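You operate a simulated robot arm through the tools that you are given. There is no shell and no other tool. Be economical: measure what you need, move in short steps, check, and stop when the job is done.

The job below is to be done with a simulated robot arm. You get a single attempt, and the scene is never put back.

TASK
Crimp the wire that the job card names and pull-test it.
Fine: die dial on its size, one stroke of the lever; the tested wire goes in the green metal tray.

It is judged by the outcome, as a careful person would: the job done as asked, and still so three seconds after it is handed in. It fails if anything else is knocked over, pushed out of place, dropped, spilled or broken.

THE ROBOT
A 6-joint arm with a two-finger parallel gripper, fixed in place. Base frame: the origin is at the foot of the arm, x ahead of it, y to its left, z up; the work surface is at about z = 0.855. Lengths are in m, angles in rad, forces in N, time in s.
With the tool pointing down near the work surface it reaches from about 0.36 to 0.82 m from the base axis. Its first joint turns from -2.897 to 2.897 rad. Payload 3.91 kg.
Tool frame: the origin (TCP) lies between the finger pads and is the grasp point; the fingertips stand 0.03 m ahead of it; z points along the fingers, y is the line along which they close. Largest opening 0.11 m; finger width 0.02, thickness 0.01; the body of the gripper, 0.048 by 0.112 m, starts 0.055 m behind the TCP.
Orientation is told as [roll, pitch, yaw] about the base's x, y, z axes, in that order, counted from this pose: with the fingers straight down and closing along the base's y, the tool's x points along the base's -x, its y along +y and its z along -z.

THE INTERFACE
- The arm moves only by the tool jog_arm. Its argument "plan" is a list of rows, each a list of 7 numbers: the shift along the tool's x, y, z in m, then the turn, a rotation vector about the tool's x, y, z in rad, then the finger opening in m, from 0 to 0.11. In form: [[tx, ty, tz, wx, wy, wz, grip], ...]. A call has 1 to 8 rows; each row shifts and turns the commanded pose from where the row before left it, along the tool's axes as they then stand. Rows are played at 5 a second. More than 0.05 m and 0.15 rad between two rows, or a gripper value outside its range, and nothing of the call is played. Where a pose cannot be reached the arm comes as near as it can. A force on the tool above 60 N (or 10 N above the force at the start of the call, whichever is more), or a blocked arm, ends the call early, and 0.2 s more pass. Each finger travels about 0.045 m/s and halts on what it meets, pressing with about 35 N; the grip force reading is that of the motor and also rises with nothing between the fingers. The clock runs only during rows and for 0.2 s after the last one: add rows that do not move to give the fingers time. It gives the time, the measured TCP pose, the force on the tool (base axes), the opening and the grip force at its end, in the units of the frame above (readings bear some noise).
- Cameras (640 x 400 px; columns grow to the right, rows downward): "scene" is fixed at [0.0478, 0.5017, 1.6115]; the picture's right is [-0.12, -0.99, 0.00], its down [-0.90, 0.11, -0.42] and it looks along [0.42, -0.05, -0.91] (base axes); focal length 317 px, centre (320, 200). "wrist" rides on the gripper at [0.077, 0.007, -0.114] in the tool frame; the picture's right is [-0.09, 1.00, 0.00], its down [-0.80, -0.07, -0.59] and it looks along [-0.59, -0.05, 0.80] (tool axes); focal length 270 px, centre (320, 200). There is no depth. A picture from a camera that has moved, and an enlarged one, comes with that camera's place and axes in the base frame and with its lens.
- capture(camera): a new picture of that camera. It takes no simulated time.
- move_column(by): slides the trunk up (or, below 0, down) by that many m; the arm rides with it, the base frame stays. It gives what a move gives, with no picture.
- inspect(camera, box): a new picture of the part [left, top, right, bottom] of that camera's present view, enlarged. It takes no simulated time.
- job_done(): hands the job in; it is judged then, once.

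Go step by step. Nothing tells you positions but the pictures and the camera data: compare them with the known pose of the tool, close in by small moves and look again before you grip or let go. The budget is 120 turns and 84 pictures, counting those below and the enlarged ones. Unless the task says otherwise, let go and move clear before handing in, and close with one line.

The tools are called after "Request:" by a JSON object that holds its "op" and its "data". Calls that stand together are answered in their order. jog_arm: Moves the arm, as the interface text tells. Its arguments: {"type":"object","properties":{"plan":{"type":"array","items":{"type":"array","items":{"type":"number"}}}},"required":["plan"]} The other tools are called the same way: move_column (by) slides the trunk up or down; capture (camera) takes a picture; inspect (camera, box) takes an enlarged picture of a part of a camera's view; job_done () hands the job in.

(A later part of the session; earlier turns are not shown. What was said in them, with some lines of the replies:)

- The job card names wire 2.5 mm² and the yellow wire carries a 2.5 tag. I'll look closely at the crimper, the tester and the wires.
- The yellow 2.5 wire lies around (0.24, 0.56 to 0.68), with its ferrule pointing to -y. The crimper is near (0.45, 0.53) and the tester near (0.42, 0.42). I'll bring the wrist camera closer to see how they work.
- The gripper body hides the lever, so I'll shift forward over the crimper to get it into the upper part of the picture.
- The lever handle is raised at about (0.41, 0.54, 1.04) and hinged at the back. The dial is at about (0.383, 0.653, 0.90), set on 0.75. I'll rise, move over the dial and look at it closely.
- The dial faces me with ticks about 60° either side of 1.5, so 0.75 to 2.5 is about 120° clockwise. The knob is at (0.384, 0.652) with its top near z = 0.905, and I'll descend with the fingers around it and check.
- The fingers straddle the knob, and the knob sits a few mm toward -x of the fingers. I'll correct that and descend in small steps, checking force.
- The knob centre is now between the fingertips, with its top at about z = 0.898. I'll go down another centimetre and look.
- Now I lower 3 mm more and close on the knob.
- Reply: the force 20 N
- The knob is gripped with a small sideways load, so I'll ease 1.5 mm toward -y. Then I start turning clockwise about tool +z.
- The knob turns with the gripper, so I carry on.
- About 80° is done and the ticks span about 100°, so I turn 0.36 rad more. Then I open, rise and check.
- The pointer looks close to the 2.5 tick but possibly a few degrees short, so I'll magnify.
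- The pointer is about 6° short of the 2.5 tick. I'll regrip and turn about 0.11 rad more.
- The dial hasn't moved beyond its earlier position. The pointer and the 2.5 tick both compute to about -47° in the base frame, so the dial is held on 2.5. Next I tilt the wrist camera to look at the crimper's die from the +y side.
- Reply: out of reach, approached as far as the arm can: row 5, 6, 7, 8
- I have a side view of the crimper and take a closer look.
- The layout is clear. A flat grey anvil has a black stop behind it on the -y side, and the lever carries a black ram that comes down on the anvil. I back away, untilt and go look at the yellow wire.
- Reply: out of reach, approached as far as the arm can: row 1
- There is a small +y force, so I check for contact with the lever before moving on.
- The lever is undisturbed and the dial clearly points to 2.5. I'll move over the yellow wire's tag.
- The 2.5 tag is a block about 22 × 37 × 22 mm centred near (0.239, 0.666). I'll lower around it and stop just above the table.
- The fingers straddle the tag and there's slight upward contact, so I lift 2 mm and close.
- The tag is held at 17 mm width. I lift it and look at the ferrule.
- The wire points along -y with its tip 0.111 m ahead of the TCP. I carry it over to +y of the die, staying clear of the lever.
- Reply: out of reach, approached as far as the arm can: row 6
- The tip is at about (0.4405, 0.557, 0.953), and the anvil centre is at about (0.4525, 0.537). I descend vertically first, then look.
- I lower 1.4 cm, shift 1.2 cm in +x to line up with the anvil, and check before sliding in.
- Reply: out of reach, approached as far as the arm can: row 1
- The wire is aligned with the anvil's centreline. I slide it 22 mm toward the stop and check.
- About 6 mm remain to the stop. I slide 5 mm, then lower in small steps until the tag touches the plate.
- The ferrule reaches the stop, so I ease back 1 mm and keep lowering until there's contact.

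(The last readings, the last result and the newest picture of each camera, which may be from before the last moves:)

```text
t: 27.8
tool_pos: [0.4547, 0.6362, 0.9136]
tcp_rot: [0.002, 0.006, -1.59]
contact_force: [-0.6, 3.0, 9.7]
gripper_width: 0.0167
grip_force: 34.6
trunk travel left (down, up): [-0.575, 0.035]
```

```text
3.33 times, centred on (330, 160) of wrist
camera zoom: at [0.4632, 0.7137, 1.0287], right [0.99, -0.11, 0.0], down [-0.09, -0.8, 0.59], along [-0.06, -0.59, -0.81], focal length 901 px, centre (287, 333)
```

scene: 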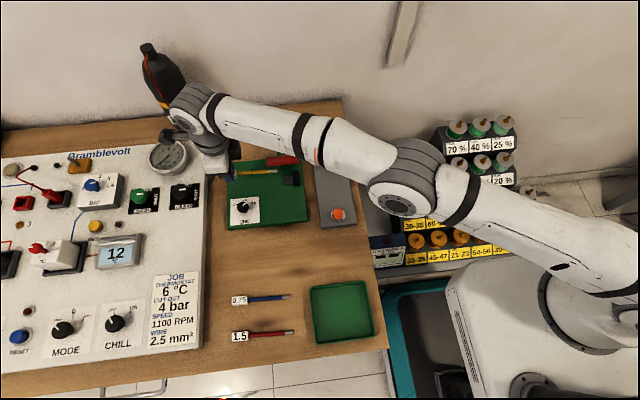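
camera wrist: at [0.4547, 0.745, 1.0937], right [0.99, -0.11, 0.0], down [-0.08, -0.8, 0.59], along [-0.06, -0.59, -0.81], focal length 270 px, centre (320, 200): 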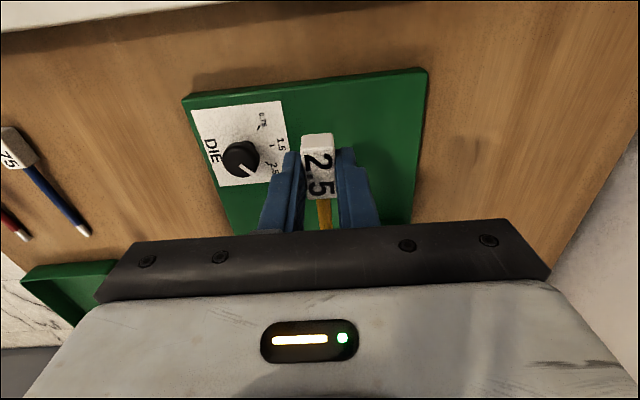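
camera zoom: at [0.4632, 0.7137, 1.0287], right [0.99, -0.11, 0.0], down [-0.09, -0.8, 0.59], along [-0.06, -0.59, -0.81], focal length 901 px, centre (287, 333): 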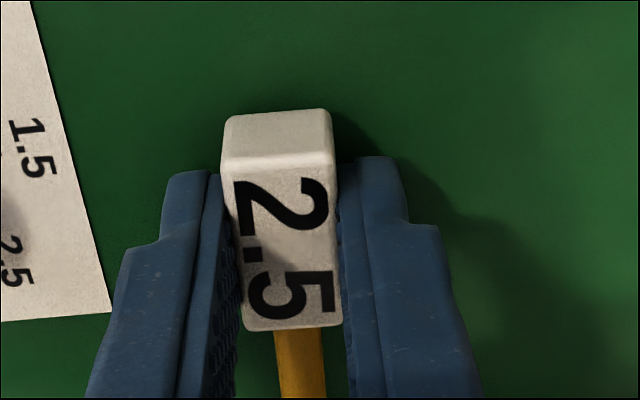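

Contact force confirms the wire is seated, so I open gently and look before rising.

Request:
{"op": "jog_arm", "data": {"plan": [[0, 0, 0, 0, 0, 0, 0.022], [0, 0, 0, 0, 0, 0, 0.035], [0, 0, 0, 0, 0, 0, 0.045], [0, 0, 0, 0, 0, 0, 0.045]]}}

Request:
{"op": "inspect", "data": {"camera": "wrist", "box": [200, 80, 440, 230]}}

Request:
{"op": "inspect", "data": {"camera": "scene", "box": [220, 130, 320, 200]}}

```text
t: 28.8
tool_pos: [0.4545, 0.637, 0.9126]
tcp_rot: [0.0, 0.006, -1.59]
contact_force: [0.5, -0.5, -0.2]
gripper_width: 0.0451
grip_force: 0.0
trunk travel left (down, up): [-0.575, 0.035]
```

```text
2.67 times, centred on (320, 155) of wrist
camera zoom: at [0.4635, 0.714, 1.0275], right [0.99, -0.11, 0.0], down [-0.09, -0.8, 0.59], along [-0.06, -0.59, -0.81], focal length 721 px, centre (320, 320)
```

zoom: 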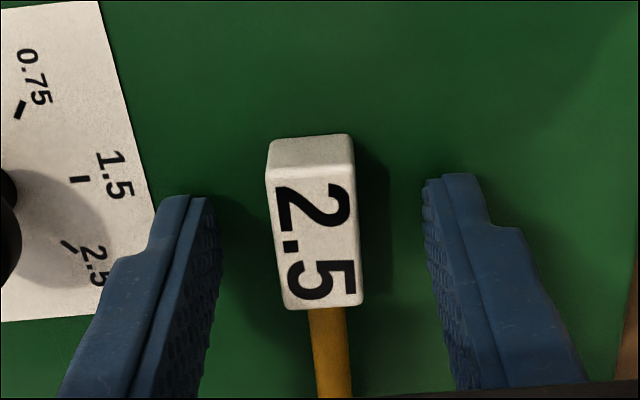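

```text
5.71 times, centred on (270, 165) of scene
camera zoom: at [0.0478, 0.5017, 1.6115], right [-0.12, -0.99, 0.0], down [-0.9, 0.11, -0.42], along [0.42, -0.05, -0.91], focal length 1810 px, centre (606, 400)
```

zoom: 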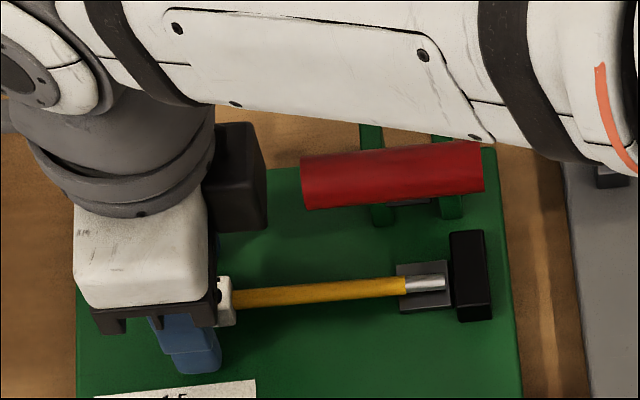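

The wire rests with its ferrule on the anvil against the stop. I rise clear, close the fingers and move over the lever handle.

Request:
{"op": "jog_arm", "data": {"plan": [[0, 0, -0.03, 0, 0, 0, 0.045], [0, 0, -0.05, 0, 0, 0, 0.045], [0, 0, -0.05, 0, 0, 0, 0.02], [0, 0, -0.05, 0, 0, 0, 0.0], [0, 0, -0.03, 0, 0, 0, 0.0], [-0.045, -0.02, 0, 0, 0, 0, 0.0], [-0.045, -0.02, 0, 0, 0, 0, 0.0], [-0.008, 0, 0.02, 0, 0, 0, 0.0]]}}

Request:
{"op": "capture", "data": {"camera": "wrist"}}

Request:
{"op": "inspect", "data": {"camera": "scene", "box": [210, 110, 350, 220]}}

```text
t: 30.6
tool_pos: [0.4152, 0.54, 1.1033]
tcp_rot: [0.0, 0.005, -1.59]
contact_force: [0.4, -0.1, -0.3]
gripper_width: 0.0
grip_force: 34.9
trunk travel left (down, up): [-0.575, 0.035]
```

```text
38 pictures are left
camera wrist: at [0.4233, 0.618, 1.2178], right [0.99, -0.11, 0.0], down [-0.09, -0.8, 0.59], along [-0.06, -0.59, -0.81], focal length 270 px, centre (320, 200)
```

wrist: 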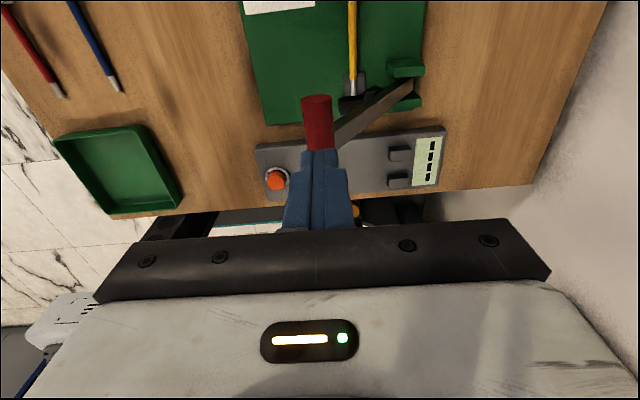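

```text
3.64 times, centred on (280, 165) of scene
camera zoom: at [0.0478, 0.5017, 1.6115], right [-0.12, -0.99, 0.0], down [-0.9, 0.11, -0.42], along [0.42, -0.05, -0.91], focal length 1152 px, centre (466, 327)
```

zoom: 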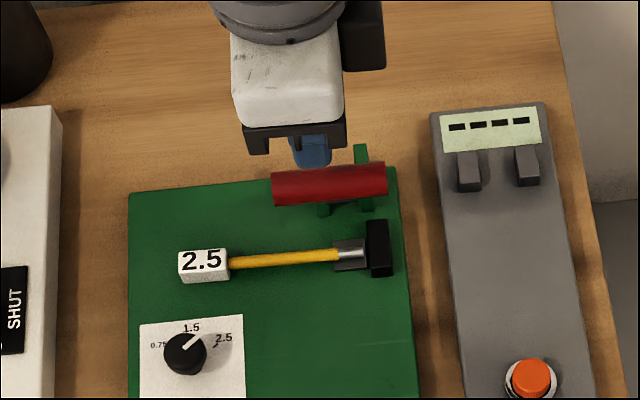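

The fingertips sit just above the handle's crest. I lower gently to make contact and feel the force.

Request:
{"op": "jog_arm", "data": {"plan": [[0, 0.002, 0.008, 0, 0, 0, 0.0], [0, 0, 0.008, 0, 0, 0, 0.0], [0, 0, 0.006, 0, 0, 0, 0.0]]}}

Request:
{"op": "inspect", "data": {"camera": "scene", "box": [210, 110, 350, 220]}}

```text
t: 31.4
tool_pos: [0.4158, 0.5387, 1.0803]
tcp_rot: [0.002, 0.009, -1.59]
contact_force: [-1.3, 0.1, 4.2]
gripper_width: 0.0
grip_force: 34.8
trunk travel left (down, up): [-0.575, 0.035]
```

```text
3.64 times, centred on (280, 165) of scene
camera zoom: at [0.0478, 0.5017, 1.6115], right [-0.12, -0.99, 0.0], down [-0.9, 0.11, -0.42], along [0.42, -0.05, -0.91], focal length 1152 px, centre (466, 327)
```

zoom: 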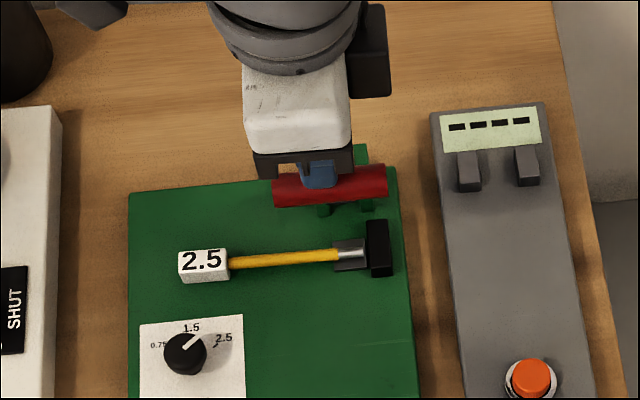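

Contact is made. I follow the handle's arc about the hinge near (0.506, 0.90), first for 24°.

Request:
{"op": "jog_arm", "data": {"plan": [[0, -0.0135, 0.0115, 0, 0, 0, 0.0], [0, -0.0125, 0.0125, 0, 0, 0, 0.0], [0, -0.0116, 0.0134, 0, 0, 0, 0.0], [0, -0.0101, 0.0144, 0, 0, 0, 0.0]]}}

Request:
{"op": "inspect", "data": {"camera": "scene", "box": [210, 110, 350, 220]}}

```text
t: 32.4
tool_pos: [0.3688, 0.5398, 1.0278]
tcp_rot: [0.0, 0.005, -1.589]
contact_force: [0.2, 0.6, 1.4]
gripper_width: 0.0001
grip_force: 34.6
trunk travel left (down, up): [-0.575, 0.035]
```

```text
3.64 times, centred on (280, 165) of scene
camera zoom: at [0.0478, 0.5017, 1.6115], right [-0.12, -0.99, 0.0], down [-0.9, 0.11, -0.42], along [0.42, -0.05, -0.91], focal length 1152 px, centre (466, 327)
```

zoom: 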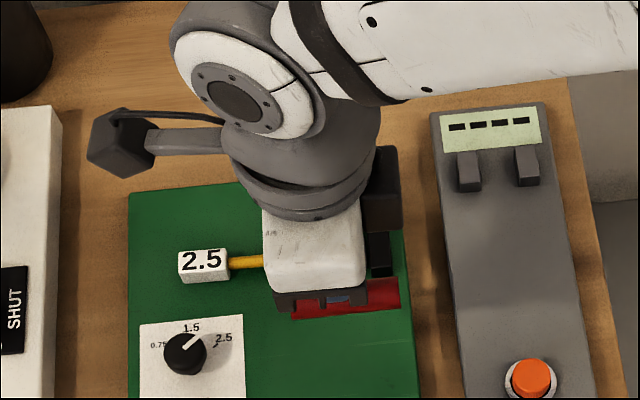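

The handle follows under low force, so I continue along the arc.

Request:
{"op": "jog_arm", "data": {"plan": [[0, -0.0086, 0.0155, 0, 0, 0, 0.0], [0, -0.0069, 0.0163, 0, 0, 0, 0.0], [0, -0.0052, 0.0169, 0, 0, 0, 0.0]]}}

Request:
{"op": "inspect", "data": {"camera": "scene", "box": [210, 110, 350, 220]}}

```text
t: 33.2
tool_pos: [0.347, 0.543, 0.9801]
tcp_rot: [0.0, 0.005, -1.59]
contact_force: [1.2, 0.4, 0.7]
gripper_width: 0.0
grip_force: 34.9
trunk travel left (down, up): [-0.575, 0.035]
```

```text
3.64 times, centred on (280, 165) of scene
camera zoom: at [0.0478, 0.5017, 1.6115], right [-0.12, -0.99, 0.0], down [-0.9, 0.11, -0.42], along [0.42, -0.05, -0.91], focal length 1152 px, centre (466, 327)
```

zoom: 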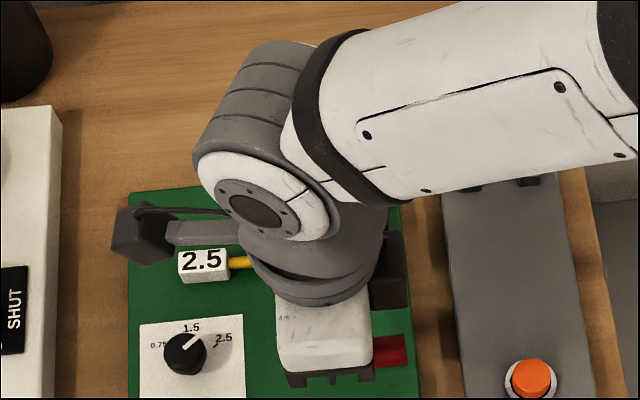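

The stroke nearly bottoms out, so I continue in smaller steps and watch the force.

Request:
{"op": "jog_arm", "data": {"plan": [[0, -0.002, 0.008, 0, 0, 0, 0.0], [0, -0.0015, 0.008, 0, 0, 0, 0.0], [0, -0.001, 0.006, 0, 0, 0, 0.0]]}}

Request:
{"op": "inspect", "data": {"camera": "wrist", "box": [200, 0, 480, 230]}}

```text
t: 34.0
tool_pos: [0.3442, 0.5421, 0.9574]
tcp_rot: [0.0, 0.006, -1.59]
contact_force: [0.9, 1.9, 2.1]
gripper_width: 0.0
grip_force: 35.2
trunk travel left (down, up): [-0.575, 0.035]
```

```text
1.74 times, centred on (340, 115) of wrist
camera zoom: at [0.351, 0.6194, 1.0727], right [0.99, -0.11, 0.0], down [-0.09, -0.8, 0.59], along [-0.06, -0.59, -0.81], focal length 470 px, centre (285, 348)
```

zoom: 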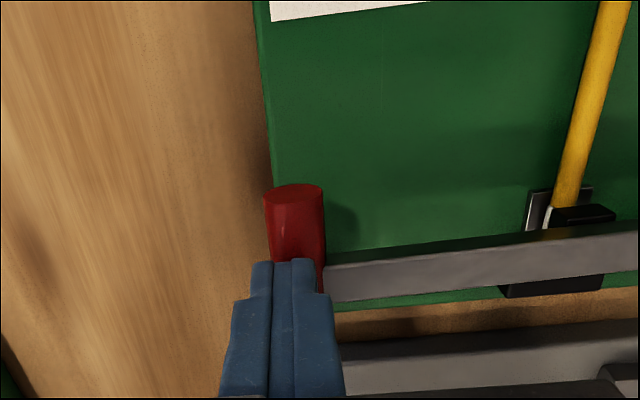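

The ram is over the ferrule and the force is still low, so I keep pressing down in fine steps.

Request:
{"op": "jog_arm", "data": {"plan": [[0, 0, 0.004, 0, 0, 0, 0.0], [0, 0, 0.004, 0, 0, 0, 0.0], [0, 0, 0.004, 0, 0, 0, 0.0], [0, 0, 0, 0, 0, 0, 0.0]]}}

Request:
{"op": "inspect", "data": {"camera": "wrist", "box": [200, 0, 480, 230]}}

```text
t: 35.0
tool_pos: [0.3415, 0.542, 0.9513]
tcp_rot: [0.005, 0.015, -1.591]
contact_force: [0.7, 1.6, 47.6]
gripper_width: 0.0
grip_force: 34.7
trunk travel left (down, up): [-0.575, 0.035]
```

```text
1.74 times, centred on (340, 115) of wrist
camera zoom: at [0.3497, 0.618, 1.0668], right [0.99, -0.11, 0.0], down [-0.09, -0.81, 0.58], along [-0.06, -0.58, -0.81], focal length 470 px, centre (285, 348)
```

zoom: 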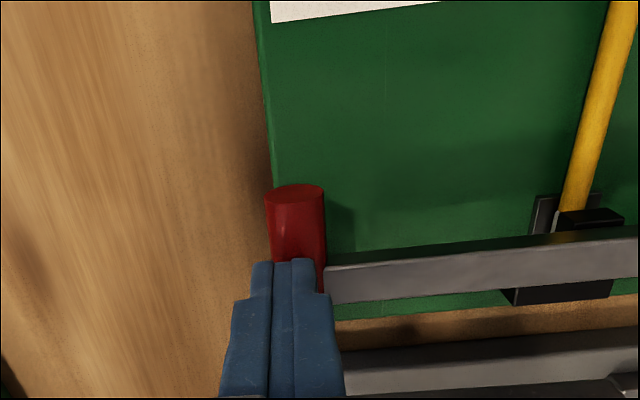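

It is bottomed out at about 48 N, which is a full stroke. I ease up slowly along the arc to see whether the lever springs back.

Request:
{"op": "jog_arm", "data": {"plan": [[0, 0.001, -0.006, 0, 0, 0, 0.0], [0, 0.0015, -0.01, 0, 0, 0, 0.0], [0, 0.004, -0.016, 0, 0, 0, 0.0], [0, 0.005, -0.016, 0, 0, 0, 0.0], [0, 0.007, -0.016, 0, 0, 0, 0.0]]}}

Request:
{"op": "capture", "data": {"camera": "wrist"}}

```text
t: 36.2
tool_pos: [0.3596, 0.5397, 1.0084]
tcp_rot: [0.001, 0.005, -1.589]
contact_force: [-0.5, -0.6, 2.1]
gripper_width: 0.0
grip_force: 34.9
trunk travel left (down, up): [-0.575, 0.035]
```

```text
31 pictures are left
camera wrist: at [0.3681, 0.6175, 1.1238], right [0.99, -0.11, 0.0], down [-0.09, -0.8, 0.59], along [-0.06, -0.59, -0.81], focal length 270 px, centre (320, 200)
```

wrist: 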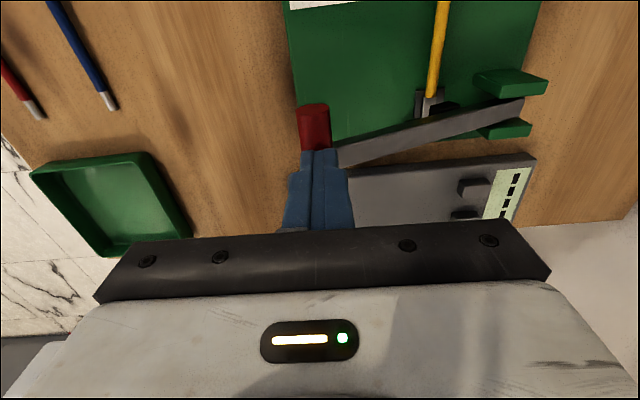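

The lever springs back and follows the fingers. I let it up along the arc to its rest, then go clear.

Request:
{"op": "jog_arm", "data": {"plan": [[0, 0.0095, -0.0145, 0, 0, 0, 0.0], [0, 0.0105, -0.014, 0, 0, 0, 0.0], [0, 0.0116, -0.0134, 0, 0, 0, 0.0], [0, 0.0125, -0.0125, 0, 0, 0, 0.0], [0, 0.0135, -0.0115, 0, 0, 0, 0.0], [0, 0.004, -0.015, 0, 0, 0, 0.0], [0, 0, -0.03, 0, 0, 0, 0.0]]}}

Request:
{"op": "capture", "data": {"camera": "wrist"}}

Request:
{"op": "inspect", "data": {"camera": "scene", "box": [210, 110, 370, 230]}}

```text
t: 37.8
tool_pos: [0.4248, 0.5356, 1.1207]
tcp_rot: [0.0, 0.006, -1.591]
contact_force: [-0.5, -0.2, 0.2]
gripper_width: 0.0002
grip_force: 34.6
trunk travel left (down, up): [-0.575, 0.035]
```

```text
30 pictures are left
camera wrist: at [0.4322, 0.6149, 1.2349], right [0.99, -0.11, 0.0], down [-0.09, -0.8, 0.59], along [-0.06, -0.59, -0.81], focal length 270 px, centre (320, 200)
```

wrist: 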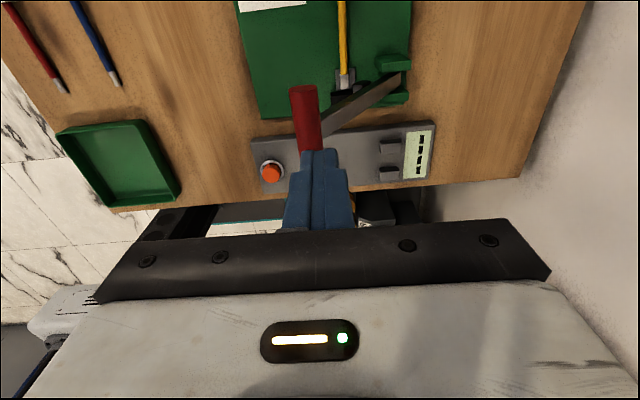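

```text
3.33 times, centred on (290, 170) of scene
camera zoom: at [0.0478, 0.5017, 1.6115], right [-0.12, -0.99, 0.0], down [-0.9, 0.11, -0.42], along [0.42, -0.05, -0.91], focal length 1056 px, centre (420, 300)
```

zoom: 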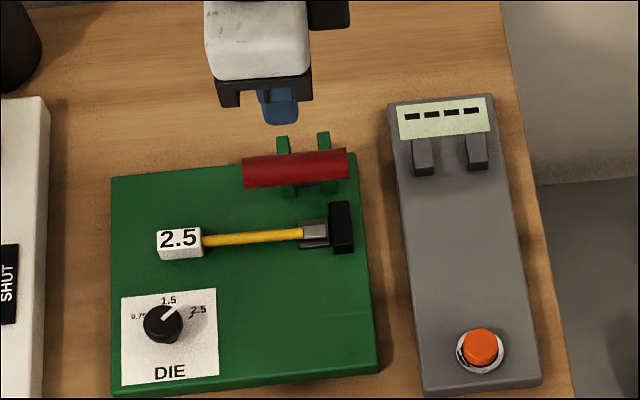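

The ferrule is now flattened, so it's crimped, and the lever is back up. Now I study the tester's jaws.

Request:
{"op": "inspect", "data": {"camera": "wrist", "box": [350, 110, 450, 190]}}

Request:
{"op": "inspect", "data": {"camera": "scene", "box": [300, 130, 360, 190]}}

```text
5.00 times, centred on (400, 150) of wrist
camera zoom: at [0.4322, 0.6149, 1.2349], right [0.99, -0.11, 0.0], down [-0.09, -0.8, 0.59], along [-0.06, -0.59, -0.81], focal length 1351 px, centre (-80, 450)
```

zoom: 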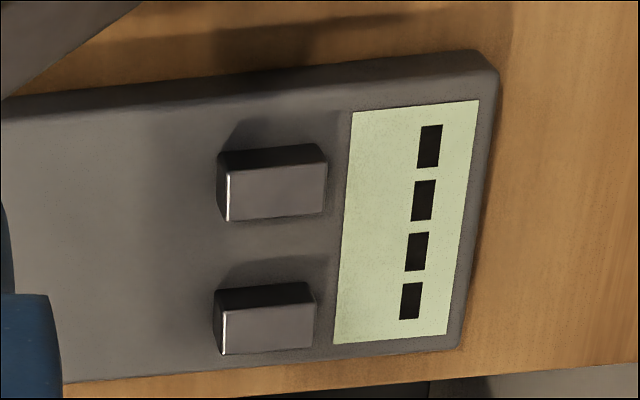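

```text
6.67 times, centred on (330, 160) of scene
camera zoom: at [0.0478, 0.5017, 1.6115], right [-0.12, -0.99, 0.0], down [-0.9, 0.11, -0.42], along [0.42, -0.05, -0.91], focal length 2111 px, centre (253, 467)
```

zoom: 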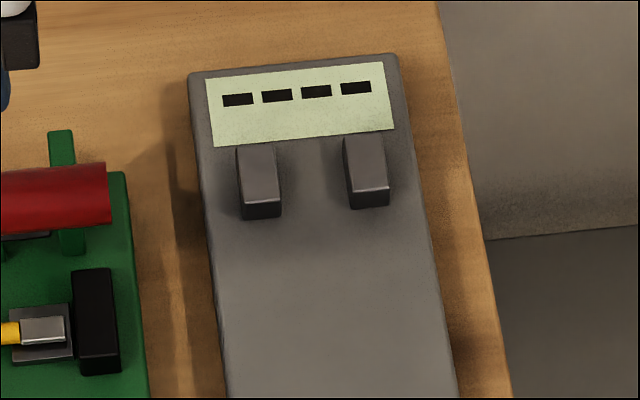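

The jaws are two blocks with a gap of about 27 mm centred at y≈0.4225, x from 0.497 to 0.525. So the ferrule goes between them pointing +x. First I go back to regrip the tag.

Request:
{"op": "jog_arm", "data": {"plan": [[0.045, 0.015, 0, 0, 0, 0, 0.0], [0.045, 0.014, 0, 0, 0, 0, 0.03], [0.011, 0, 0.02, 0, 0, 0, 0.05], [0, 0, 0.05, 0, 0, 0, 0.05], [0, 0, 0.05, 0, 0, 0, 0.05], [0, 0, 0.03, 0, 0, 0, 0.05]]}}

Request:
{"op": "inspect", "data": {"camera": "wrist", "box": [200, 60, 440, 210]}}

```text
t: 39.2
tool_pos: [0.4533, 0.6431, 0.969]
tcp_rot: [0.001, 0.005, -1.592]
contact_force: [0.5, -0.3, 0.1]
gripper_width: 0.05
grip_force: 0.0
trunk travel left (down, up): [-0.575, 0.035]
```

```text
2.67 times, centred on (320, 135) of wrist
camera zoom: at [0.4616, 0.7195, 1.0839], right [0.99, -0.11, 0.0], down [-0.09, -0.8, 0.59], along [-0.06, -0.59, -0.81], focal length 721 px, centre (320, 373)
```

zoom: 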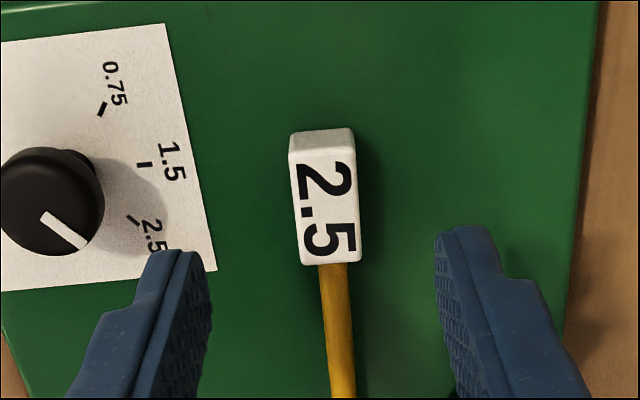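

The tag centre is at about (0.455, 0.639). I descend onto it and grip.

Request:
{"op": "jog_arm", "data": {"plan": [[-0.004, 0.0018, 0.025, 0, 0, 0, 0.045], [0, 0, 0.02, 0, 0, 0, 0.045], [0, 0, 0.009, 0, 0, 0, 0.045], [0, 0, 0, 0, 0, 0, 0.03], [0, 0, 0, 0, 0, 0, 0.012], [0, 0, 0, 0, 0, 0, 0.01], [0, 0, 0, 0, 0, 0, 0.01]]}}

Request:
{"op": "inspect", "data": {"camera": "wrist", "box": [200, 80, 440, 230]}}

```text
t: 40.8
tool_pos: [0.4553, 0.6382, 0.9167]
tcp_rot: [0.002, 0.004, -1.589]
contact_force: [-0.4, -0.5, -0.3]
gripper_width: 0.0166
grip_force: 35.2
trunk travel left (down, up): [-0.575, 0.035]
```

```text
2.67 times, centred on (320, 155) of wrist
camera zoom: at [0.463, 0.7149, 1.0322], right [0.99, -0.11, 0.0], down [-0.09, -0.8, 0.59], along [-0.06, -0.59, -0.81], focal length 721 px, centre (320, 320)
```

zoom: 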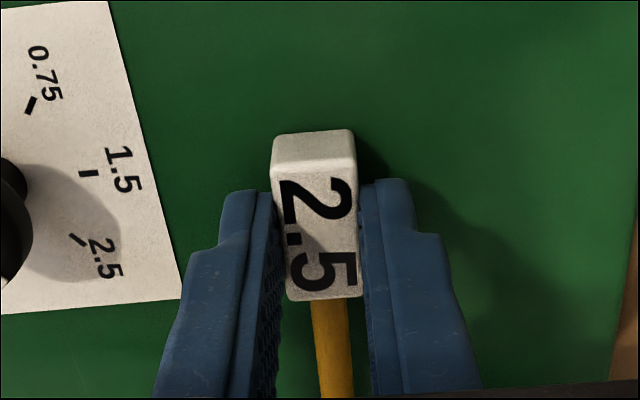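

The tag is gripped. I lift slightly, pull the wire out in +y, then carry it low toward -x beneath the raised handle into free space.

Request:
{"op": "jog_arm", "data": {"plan": [[0, 0, -0.006, 0, 0, 0, 0.005], [0.015, 0, 0, 0, 0, 0, 0.005], [0.014, -0.003, 0, 0, 0, 0, 0.005], [0, -0.01, -0.013, 0, 0, 0, 0.005], [0, -0.03, -0.015, 0, 0, 0, 0.005], [0, -0.045, -0.01, 0, 0, 0, 0.005], [0, -0.045, 0, 0, 0, 0, 0.005], [0, -0.045, 0, 0, 0, 0, 0.005]]}}

Request:
{"op": "capture", "data": {"camera": "scene"}}

```text
t: 42.6
tool_pos: [0.2767, 0.6696, 0.9615]
tcp_rot: [0.001, 0.005, -1.59]
contact_force: [1.1, -0.3, -0.2]
gripper_width: 0.0168
grip_force: 35.5
trunk travel left (down, up): [-0.575, 0.035]
```

```text
24 pictures are left
```

scene: 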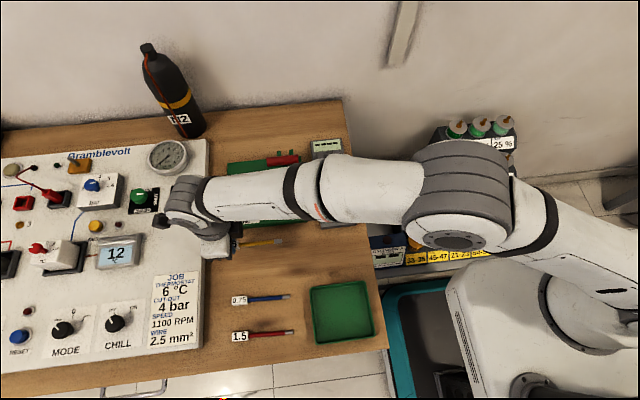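

It's clear of the crimper. I raise a little and rotate so the wire points along +x.

Request:
{"op": "jog_arm", "data": {"plan": [[0, 0, -0.04, 0, 0, -0.14, 0.005], [0, 0, 0, 0, 0, -0.14, 0.005], [0, 0, 0, 0, 0, -0.14, 0.005], [0, 0, 0, 0, 0, -0.14, 0.005], [0, 0, 0, 0, 0, -0.14, 0.005], [0, 0, 0, 0, 0, -0.14, 0.005], [0, 0, 0, 0, 0, -0.14, 0.005], [0, 0, 0, 0, 0, -0.14, 0.005]]}}

Request:
{"op": "jog_arm", "data": {"plan": [[0, 0, 0, 0, 0, -0.14, 0.005], [0, 0, 0, 0, 0, -0.14, 0.005], [0, 0, 0, 0, 0, -0.14, 0.005], [0, 0, 0, 0, 0, -0.05, 0.005], [0, -0.045, 0, 0, 0, 0, 0.005], [0, -0.045, 0, 0, 0, 0, 0.005], [0, -0.045, 0, 0, 0, 0, 0.005], [0, -0.045, 0, 0, 0, 0, 0.005]]}}

```text
t: 44.4
tool_pos: [0.2781, 0.6691, 1.002]
tcp_rot: [0.006, 0.001, -0.466]
contact_force: [0.4, 0.5, 0.0]
gripper_width: 0.0167
grip_force: 34.5
trunk travel left (down, up): [-0.575, 0.035]
```

```text
t: 46.2
tool_pos: [0.2761, 0.489, 1.0027]
tcp_rot: [0.007, -0.001, -0.001]
contact_force: [-0.1, -0.2, 0.6]
gripper_width: 0.0169
grip_force: 35.0
trunk travel left (down, up): [-0.575, 0.035]
```

Now I move in line with the tester at y≈0.4225, stopping short of the jaws to look.

Request:
{"op": "jog_arm", "data": {"plan": [[0, -0.033, 0, 0, 0, 0, 0.005], [0, -0.0335, 0, 0, 0, 0, 0.005], [-0.045, 0, 0.02, 0, 0, 0, 0.005], [-0.045, 0, 0.02, 0, 0, 0, 0.005], [0, 0, 0.015, 0, 0, 0, 0.005], [0, 0, 0, 0, 0, 0, 0.005]]}}

Request:
{"op": "capture", "data": {"camera": "wrist"}}

Request:
{"op": "inspect", "data": {"camera": "scene", "box": [290, 130, 370, 230]}}

```text
t: 47.6
tool_pos: [0.3707, 0.4239, 0.946]
tcp_rot: [0.006, 0.001, 0.0]
contact_force: [-0.8, 0.3, 0.5]
gripper_width: 0.0167
grip_force: 35.3
trunk travel left (down, up): [-0.575, 0.035]
```

```text
23 pictures are left
camera wrist: at [0.2925, 0.4307, 1.0614], right [0.09, 1.0, 0.0], down [0.8, -0.07, 0.59], along [0.59, -0.05, -0.8], focal length 270 px, centre (320, 200)
```

wrist: 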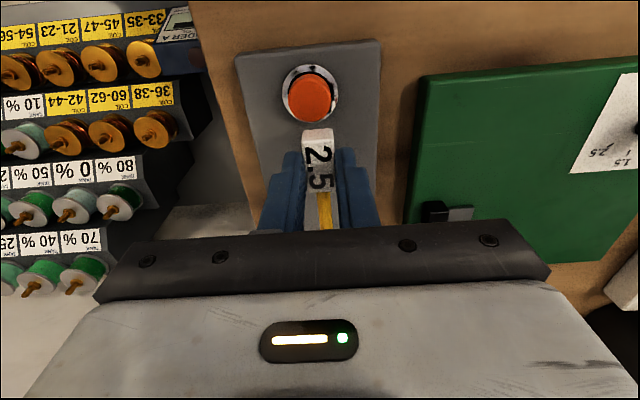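

```text
4.00 times, centred on (330, 180) of scene
camera zoom: at [0.0478, 0.5017, 1.6115], right [-0.12, -0.99, 0.0], down [-0.9, 0.11, -0.42], along [0.42, -0.05, -0.91], focal length 1267 px, centre (280, 280)
```

zoom: 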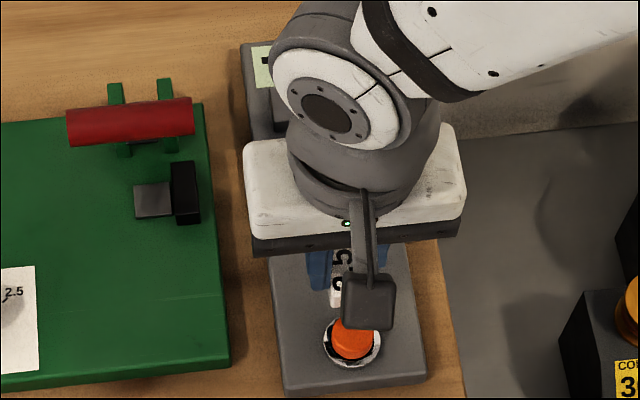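

Views of the jaws are blocked, but the wire reads y≈0.423 along its length, centred on the gap. I advance above the jaws, then lower vertically while watching the force.

Request:
{"op": "jog_arm", "data": {"plan": [[-0.018, -0.001, 0, 0, 0, 0, 0.005], [-0.018, 0, 0, 0, 0, 0, 0.005], [0, 0, 0.015, 0, 0, 0, 0.005], [0, 0, 0.01, 0, 0, 0, 0.005], [0, 0, 0, 0, 0, 0, 0.005]]}}

Request:
{"op": "capture", "data": {"camera": "wrist"}}

```text
t: 48.8
tool_pos: [0.4045, 0.4232, 0.919]
tcp_rot: [0.004, -0.001, -0.001]
contact_force: [-0.1, 0.4, -1.1]
gripper_width: 0.0166
grip_force: 35.2
trunk travel left (down, up): [-0.575, 0.035]
```

```text
21 pictures are left
camera wrist: at [0.3272, 0.4302, 1.0348], right [0.09, 1.0, 0.01], down [0.8, -0.07, 0.59], along [0.59, -0.05, -0.8], focal length 270 px, centre (320, 200)
```

wrist: 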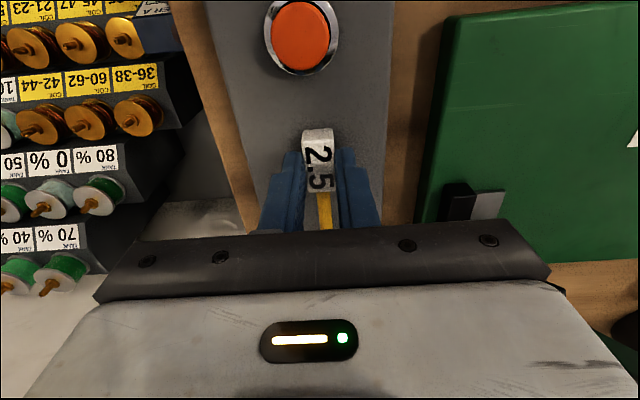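

No contact yet. I lower in small steps until the tag touches the tester.

Request:
{"op": "jog_arm", "data": {"plan": [[0, 0, 0.003, 0, 0, 0, 0.005], [0, 0, 0.003, 0, 0, 0, 0.005], [0, 0, 0, 0, 0, 0, 0.005]]}}

```text
t: 49.6
tool_pos: [0.4041, 0.4219, 0.9169]
tcp_rot: [0.009, -0.004, -0.001]
contact_force: [1.2, 1.6, 32.3]
gripper_width: 0.0167
grip_force: 35.0
trunk travel left (down, up): [-0.575, 0.035]
```

There is firm contact at z=0.917. I ease up 2 mm, release gently and look from above.

Request:
{"op": "jog_arm", "data": {"plan": [[0, 0, -0.0035, 0, 0, 0, 0.005], [0, 0, 0, 0, 0, 0, 0.022], [0, 0, 0, 0, 0, 0, 0.035], [0, 0, 0, 0, 0, 0, 0.045], [0, 0, -0.03, 0, 0, 0, 0.045], [0, 0, -0.05, 0, 0, 0, 0.045], [0.0, 0, -0.05, 0, 0, 0, 0.045]]}}

Request:
{"op": "jog_arm", "data": {"plan": [[0.045, 0, 0, 0, 0, 0, 0.045], [0.045, 0, 0, 0, 0, 0, 0.045], [0.045, 0, 0, 0, 0, 0, 0.045], [0.045, 0, 0, 0, 0, 0, 0.045]]}}

Request:
{"op": "inspect", "data": {"camera": "scene", "box": [300, 130, 370, 230]}}

```text
t: 51.2
tool_pos: [0.4046, 0.4217, 1.0467]
tcp_rot: [0.007, -0.002, 0.0]
contact_force: [0.5, -0.4, 0.6]
gripper_width: 0.045
grip_force: 0.1
trunk travel left (down, up): [-0.575, 0.035]
```

```text
t: 52.2
tool_pos: [0.2236, 0.422, 1.0462]
tcp_rot: [0.006, -0.001, 0.0]
contact_force: [0.3, -0.5, 0.0]
gripper_width: 0.045
grip_force: 0.1
trunk travel left (down, up): [-0.575, 0.035]
```

```text
4.00 times, centred on (335, 180) of scene
camera zoom: at [0.0478, 0.5017, 1.6115], right [-0.12, -0.99, 0.0], down [-0.9, 0.11, -0.42], along [0.42, -0.05, -0.91], focal length 1267 px, centre (260, 280)
```

zoom: 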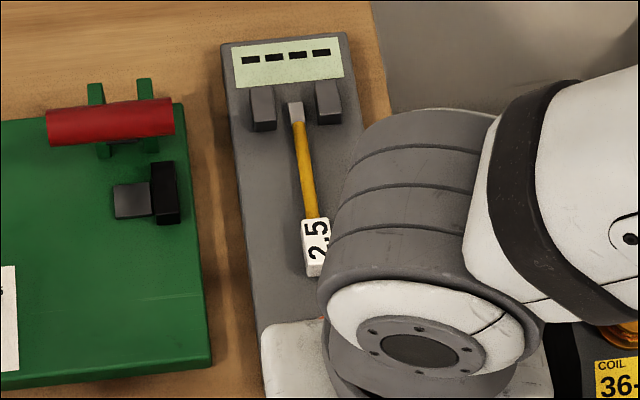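

The ferrule sits neatly between the jaws. Now I close the fingers and go over the orange button at (0.335, 0.424).

Request:
{"op": "jog_arm", "data": {"plan": [[-0.04, 0, 0, 0, 0, 0, 0.02], [-0.04, 0, 0, 0, 0, 0, 0.0], [-0.031, 0.0015, 0.03, 0, 0, 0, 0.0], [0, 0, 0.04, 0, 0, 0, 0.0], [0, 0, 0.025, 0, 0, 0, 0.0], [0, 0, 0, 0, 0, 0, 0.0]]}}

Request:
{"op": "inspect", "data": {"camera": "wrist", "box": [200, 60, 440, 230]}}

```text
t: 53.6
tool_pos: [0.3335, 0.4227, 0.955]
tcp_rot: [0.007, -0.001, 0.0]
contact_force: [-0.1, 0.1, -0.1]
gripper_width: 0.0001
grip_force: 34.9
trunk travel left (down, up): [-0.575, 0.035]
```

```text
2.35 times, centred on (320, 145) of wrist
camera zoom: at [0.2567, 0.4301, 1.0685], right [0.09, 1.0, 0.01], down [0.8, -0.07, 0.59], along [0.59, -0.05, -0.8], focal length 636 px, centre (320, 329)
```

zoom: 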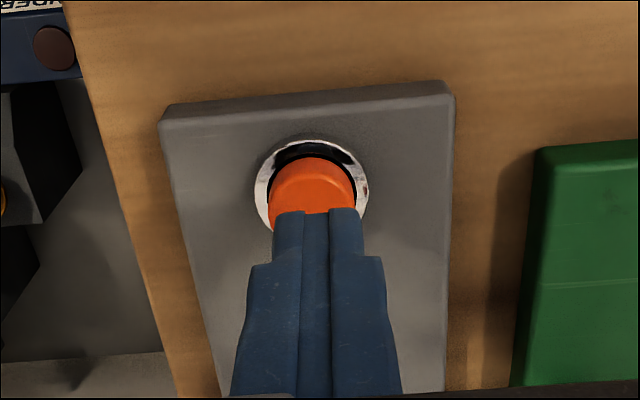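

The fingers are centred over the button. I press down in small steps.

Request:
{"op": "jog_arm", "data": {"plan": [[0, 0, 0.012, 0, 0, 0, 0.0], [0, 0, 0.01, 0, 0, 0, 0.0], [0, 0, 0.004, 0, 0, 0, 0.0], [0, 0, 0.003, 0, 0, 0, 0.0]]}}

```text
t: 54.6
tool_pos: [0.3353, 0.4227, 0.9251]
tcp_rot: [0.005, -0.001, 0.0]
contact_force: [-0.5, -1.3, 2.5]
gripper_width: 0.0
grip_force: 34.5
trunk travel left (down, up): [-0.575, 0.035]
```

Request:
{"op": "jog_arm", "data": {"plan": [[0, 0, 0.003, 0, 0, 0, 0.0], [0, 0, 0.003, 0, 0, 0, 0.0], [0, 0, 0, 0, 0, 0, 0.0]]}}

Request:
{"op": "inspect", "data": {"camera": "scene", "box": [300, 130, 370, 230]}}

```text
t: 55.4
tool_pos: [0.3348, 0.4242, 0.9205]
tcp_rot: [0.01, -0.005, -0.001]
contact_force: [-0.2, -0.2, 30.3]
gripper_width: 0.0001
grip_force: 34.8
trunk travel left (down, up): [-0.575, 0.035]
```

```text
4.00 times, centred on (335, 180) of scene
camera zoom: at [0.0478, 0.5017, 1.6115], right [-0.12, -0.99, 0.0], down [-0.9, 0.11, -0.42], along [0.42, -0.05, -0.91], focal length 1267 px, centre (260, 280)
```

zoom: 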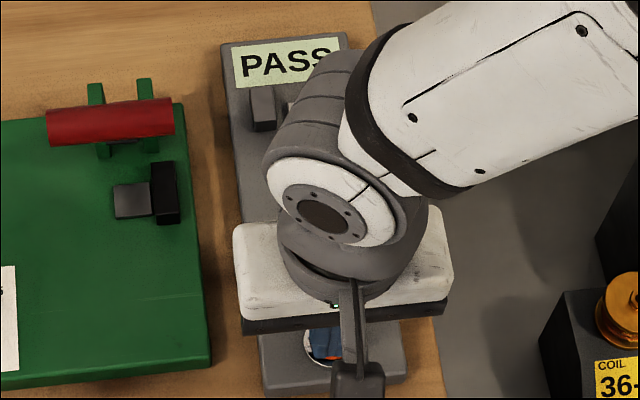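

The display reads PASS. I rise off the button, open and go back over the tag.

Request:
{"op": "jog_arm", "data": {"plan": [[0, 0, -0.03, 0, 0, 0, 0.0], [0, 0, -0.05, 0, 0, 0, 0.02], [-0.035, -0.001, 0, 0, 0, 0, 0.045], [-0.034, -0.001, 0, 0, 0, 0, 0.05], [0, 0, 0.03, 0, 0, 0, 0.05], [0, 0, 0, 0, 0, 0, 0.05]]}}

Request:
{"op": "inspect", "data": {"camera": "wrist", "box": [200, 60, 440, 210]}}

```text
t: 56.8
tool_pos: [0.4061, 0.4179, 0.9698]
tcp_rot: [0.004, -0.001, -0.001]
contact_force: [-1.1, -1.0, 0.1]
gripper_width: 0.0502
grip_force: 0.0
trunk travel left (down, up): [-0.575, 0.035]
```

```text
2.67 times, centred on (320, 135) of wrist
camera zoom: at [0.3294, 0.4259, 1.0848], right [0.09, 1.0, 0.0], down [0.8, -0.07, 0.59], along [0.59, -0.05, -0.8], focal length 721 px, centre (320, 373)
```

zoom: 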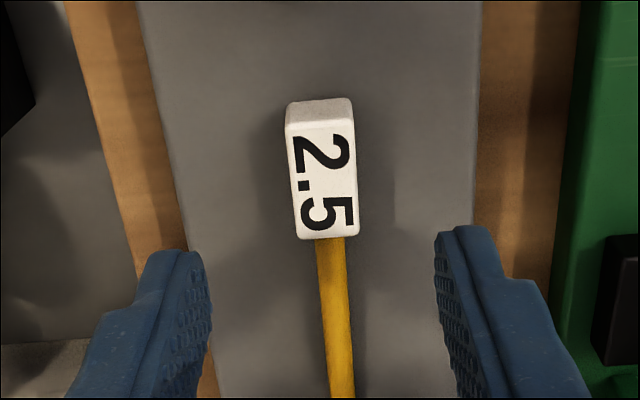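

The tag is at about (0.403, 0.4206). I descend and grip.

Request:
{"op": "jog_arm", "data": {"plan": [[0.003, 0.0025, 0.025, 0, 0, 0, 0.045], [0, 0, 0.018, 0, 0, 0, 0.045], [0, 0, 0.008, 0, 0, 0, 0.045], [0, 0, 0, 0, 0, 0, 0.03], [0, 0, 0, 0, 0, 0, 0.012], [0, 0, 0, 0, 0, 0, 0.005], [0, 0, 0, 0, 0, 0, 0.005]]}}

Request:
{"op": "inspect", "data": {"camera": "wrist", "box": [200, 80, 440, 230]}}

```text
t: 58.4
tool_pos: [0.4017, 0.4219, 0.9152]
tcp_rot: [0.005, 0.0, 0.0]
contact_force: [-0.3, 1.4, 0.4]
gripper_width: 0.0167
grip_force: 35.5
trunk travel left (down, up): [-0.575, 0.035]
```

```text
2.67 times, centred on (320, 155) of wrist
camera zoom: at [0.3254, 0.4291, 1.0306], right [0.09, 1.0, 0.0], down [0.8, -0.07, 0.59], along [0.59, -0.05, -0.8], focal length 721 px, centre (320, 320)
```

zoom: 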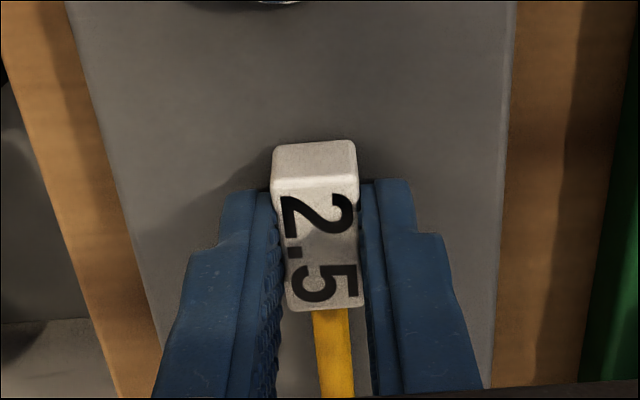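

It's gripped. I lift straight out of the jaws, then retract toward the tray.

Request:
{"op": "jog_arm", "data": {"plan": [[0, 0, -0.01, 0, 0, 0, 0.005], [0, 0, -0.02, 0, 0, 0, 0.005], [0, 0, -0.04, 0, 0, 0, 0.005], [0, 0, -0.04, 0, 0, 0, 0.005], [0.045, 0, 0, 0, 0, 0, 0.005], [0.045, 0, 0, 0, 0, 0, 0.005], [0.045, 0, 0, 0, 0, 0, 0.005], [0.045, 0.0, 0, 0, 0, 0, 0.005]]}}

Request:
{"op": "capture", "data": {"camera": "scene"}}

```text
t: 60.2
tool_pos: [0.22, 0.4237, 1.0277]
tcp_rot: [0.004, 0.0, 0.0]
contact_force: [0.0, -1.0, 0.2]
gripper_width: 0.0166
grip_force: 35.2
trunk travel left (down, up): [-0.575, 0.035]
```

```text
15 pictures are left
```

scene: 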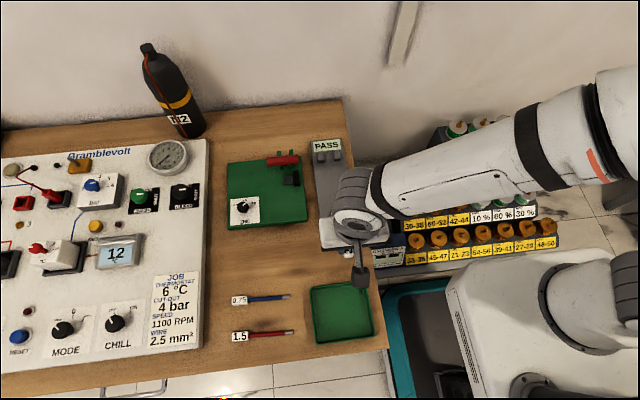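

Display still shows PASS. I move over the tray and turn the wire onto the tray's diagonal so it fits.

Request:
{"op": "jog_arm", "data": {"plan": [[0.046, 0.019, 0, 0, 0, 0, 0.005], [0.046, 0.019, 0, 0, 0, 0, 0.005], [0.046, 0.018, 0, 0, 0, 0, 0.005], [0, 0, 0, 0, 0, 0.14, 0.005], [0, 0, 0, 0, 0, 0.14, 0.005], [0, 0, 0, 0, 0, 0.14, 0.005], [0, 0, 0, 0, 0, 0.14, 0.005], [0, 0, 0, 0, 0, 0.14, 0.005]]}}

Request:
{"op": "jog_arm", "data": {"plan": [[0, 0, 0.02, 0, 0, 0.138, 0.005], [0, 0, 0.03, 0, 0, 0, 0.005], [0, 0, 0, 0, 0, 0, 0.005]]}}

Request:
{"op": "capture", "data": {"camera": "wrist"}}

Request:
{"op": "inspect", "data": {"camera": "scene", "box": [290, 250, 400, 360]}}

```text
t: 62.0
tool_pos: [0.0826, 0.4799, 1.0264]
tcp_rot: [0.003, 0.004, -0.7]
contact_force: [0.3, 0.2, 0.6]
gripper_width: 0.0169
grip_force: 34.7
trunk travel left (down, up): [-0.575, 0.035]
```

```text
t: 62.8
tool_pos: [0.0835, 0.4796, 0.9781]
tcp_rot: [0.003, 0.004, -0.837]
contact_force: [0.1, -0.5, 0.1]
gripper_width: 0.0166
grip_force: 34.7
trunk travel left (down, up): [-0.575, 0.035]
```

```text
14 pictures are left
camera wrist: at [0.0372, 0.541, 1.093], right [0.8, 0.6, 0.0], down [0.48, -0.65, 0.59], along [0.36, -0.47, -0.81], focal length 270 px, centre (320, 200)
```

wrist: 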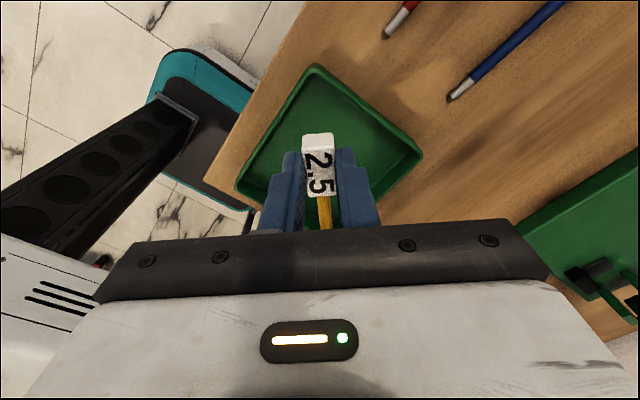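

```text
3.64 times, centred on (345, 305) of scene
camera zoom: at [0.0478, 0.5017, 1.6115], right [-0.12, -0.99, 0.0], down [-0.9, 0.11, -0.42], along [0.42, -0.05, -0.91], focal length 1152 px, centre (229, -182)
```

zoom: 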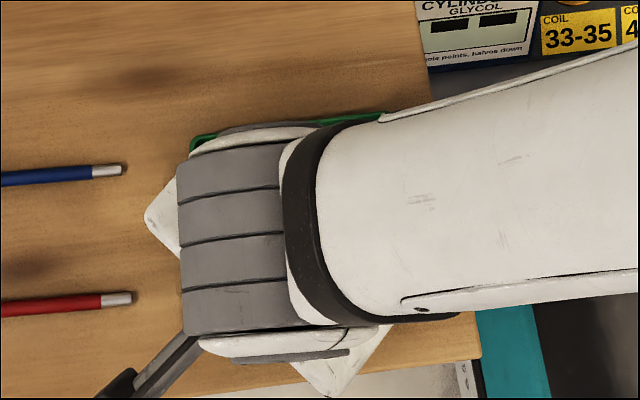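

The tray spans about x 0.06–0.17 and y 0.38–0.51. I turn a bit further along its long diagonal, nudge so the fingers clear the walls, and start lowering.

Request:
{"op": "jog_arm", "data": {"plan": [[0, 0, 0, 0, 0, 0.122, 0.005], [-0.0029, 0.0084, 0.02, 0, 0, 0, 0.005], [0, 0, 0.02, 0, 0, 0, 0.005], [0, 0, 0.01, 0, 0, 0, 0.005], [0, 0, 0, 0, 0, 0, 0.005]]}}

Request:
{"op": "capture", "data": {"camera": "wrist"}}

```text
t: 64.0
tool_pos: [0.092, 0.4814, 0.9275]
tcp_rot: [0.004, 0.003, -0.959]
contact_force: [-0.1, 0.3, -0.9]
gripper_width: 0.0168
grip_force: 35.3
trunk travel left (down, up): [-0.575, 0.035]
```

```text
12 pictures are left
camera wrist: at [0.0532, 0.5485, 1.0426], right [0.87, 0.5, 0.0], down [0.4, -0.7, 0.59], along [0.3, -0.51, -0.81], focal length 270 px, centre (320, 200)
```

wrist: 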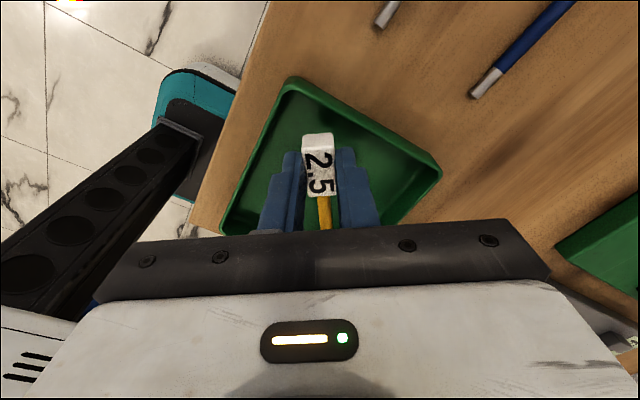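

Everything is inside the tray outline. I lower slowly to the floor.

Request:
{"op": "jog_arm", "data": {"plan": [[0, 0, 0.012, 0, 0, 0, 0.005], [0, 0, 0.01, 0, 0, 0, 0.005], [0, 0, 0.004, 0, 0, 0, 0.005], [0, 0, 0, 0, 0, 0, 0.005]]}}

```text
t: 65.0
tool_pos: [0.0916, 0.4825, 0.9025]
tcp_rot: [0.003, 0.003, -0.959]
contact_force: [-0.5, -0.2, 0.0]
gripper_width: 0.0167
grip_force: 34.9
trunk travel left (down, up): [-0.575, 0.035]
```

Request:
{"op": "jog_arm", "data": {"plan": [[0, 0, 0.003, 0, 0, 0, 0.005], [0, 0, 0.002, 0, 0, 0, 0.005], [0, 0, 0, 0, 0, 0, 0.005]]}}

Request:
{"op": "inspect", "data": {"camera": "wrist", "box": [200, 60, 460, 230]}}

```text
t: 65.8
tool_pos: [0.0908, 0.4825, 0.8991]
tcp_rot: [0.005, 0.008, -0.961]
contact_force: [1.8, -0.2, 29.7]
gripper_width: 0.0166
grip_force: 34.5
trunk travel left (down, up): [-0.575, 0.035]
```

```text
2.35 times, centred on (330, 145) of wrist
camera zoom: at [0.0528, 0.5495, 1.0142], right [0.87, 0.5, 0.01], down [0.4, -0.7, 0.59], along [0.3, -0.51, -0.81], focal length 636 px, centre (296, 329)
```

zoom: 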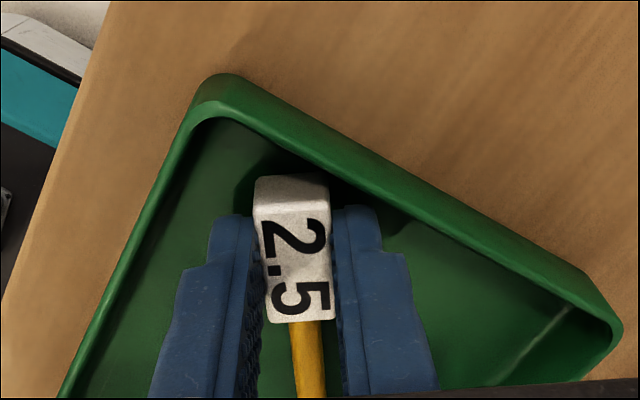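

The tag is on the tray floor. I ease up slightly, open a little and rise straight up.

Request:
{"op": "jog_arm", "data": {"plan": [[0, 0, -0.003, 0, 0, 0, 0.005], [0, 0, 0, 0, 0, 0, 0.026], [0, 0, 0, 0, 0, 0, 0.026], [0, 0, -0.015, 0, 0, 0, 0.026], [0, 0, -0.03, 0, 0, 0, 0.03], [0, 0, -0.05, 0, 0, 0, 0.05], [0, 0, -0.05, 0, 0, 0, 0.05]]}}

Request:
{"op": "capture", "data": {"camera": "wrist"}}

```text
t: 67.4
tool_pos: [0.0911, 0.4799, 1.0459]
tcp_rot: [0.003, 0.004, -0.96]
contact_force: [-0.9, -0.1, 0.5]
gripper_width: 0.05
grip_force: 0.0
trunk travel left (down, up): [-0.575, 0.035]
```

```text
10 pictures are left
camera wrist: at [0.0524, 0.5469, 1.1602], right [0.87, 0.5, 0.0], down [0.4, -0.7, 0.59], along [0.3, -0.51, -0.81], focal length 270 px, centre (320, 200)
```

wrist: 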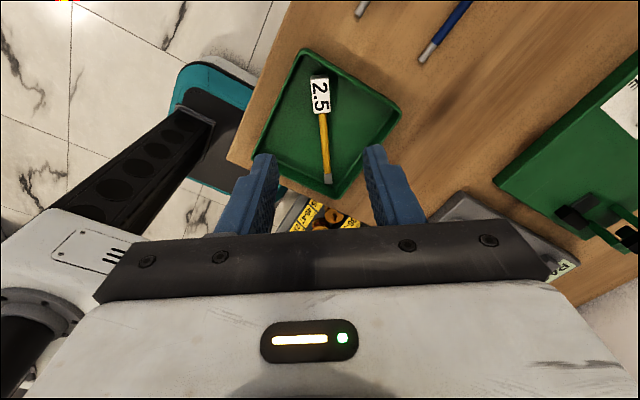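

The wire lies inside the tray along its diagonal. I'll go up and away for a final overall check.

Request:
{"op": "jog_arm", "data": {"plan": [[0, 0, -0.05, 0, 0, 0, 0.05], [0, 0, -0.05, 0, 0, 0, 0.05], [-0.03, -0.03, -0.03, 0, 0, 0, 0.05], [-0.03, -0.03, 0, 0, 0, 0, 0.05], [-0.03, -0.03, 0, 0, 0, 0, 0.05], [-0.03, -0.03, 0, 0, 0, 0, 0.05], [-0.03, -0.03, 0, 0, 0, 0, 0.05]]}}

Request:
{"op": "capture", "data": {"camera": "scene"}}

```text
refused: row 3 steps farther than a row can; nothing moved
```

```text
9 pictures are left
```

scene: 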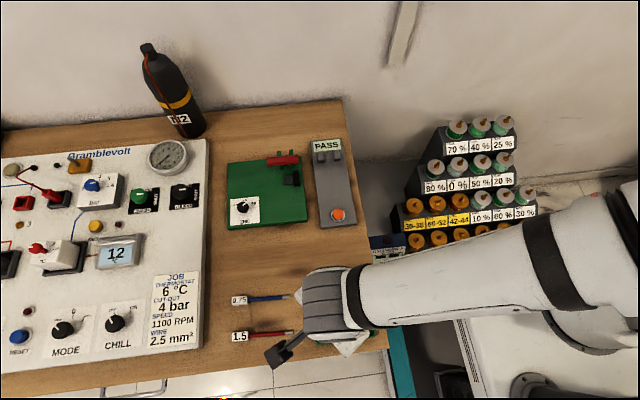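

That call was refused because one row stepped too far, so I retry with smaller rows.

Request:
{"op": "jog_arm", "data": {"plan": [[0, 0, -0.045, 0, 0, 0, 0.05], [0, 0, -0.045, 0, 0, 0, 0.05], [0, 0, -0.045, 0, 0, 0, 0.05], [-0.03, 0.03, 0, 0, 0, 0, 0.05], [-0.03, 0.03, 0, 0, 0, 0, 0.05], [-0.03, 0.03, 0, 0, 0, 0, 0.05], [-0.03, 0.03, 0, 0, 0, 0, 0.05]]}}

Request:
{"op": "capture", "data": {"camera": "scene"}}

```text
t: 69.0
tool_pos: [0.2619, 0.4492, 1.1789]
tcp_rot: [0.002, 0.004, -0.959]
contact_force: [-0.1, 0.5, 0.9]
gripper_width: 0.0502
grip_force: 0.0
trunk travel left (down, up): [-0.575, 0.035]
```

```text
8 pictures are left
```

scene: 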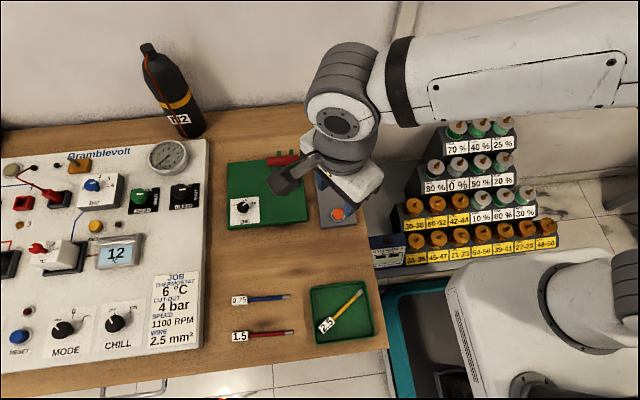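

The 2.5 wire lies fully in the green tray, the arm is clear of it, and everything else is in place. I hand the job in.

Request:
{"op": "job_done", "data": {}}

```text
The job is handed in.
```

The 2.5 mm² wire is crimped with the die dial on 2.5 and one full lever stroke. The pull-tester showed PASS, and the wire now lies in the green metal tray.
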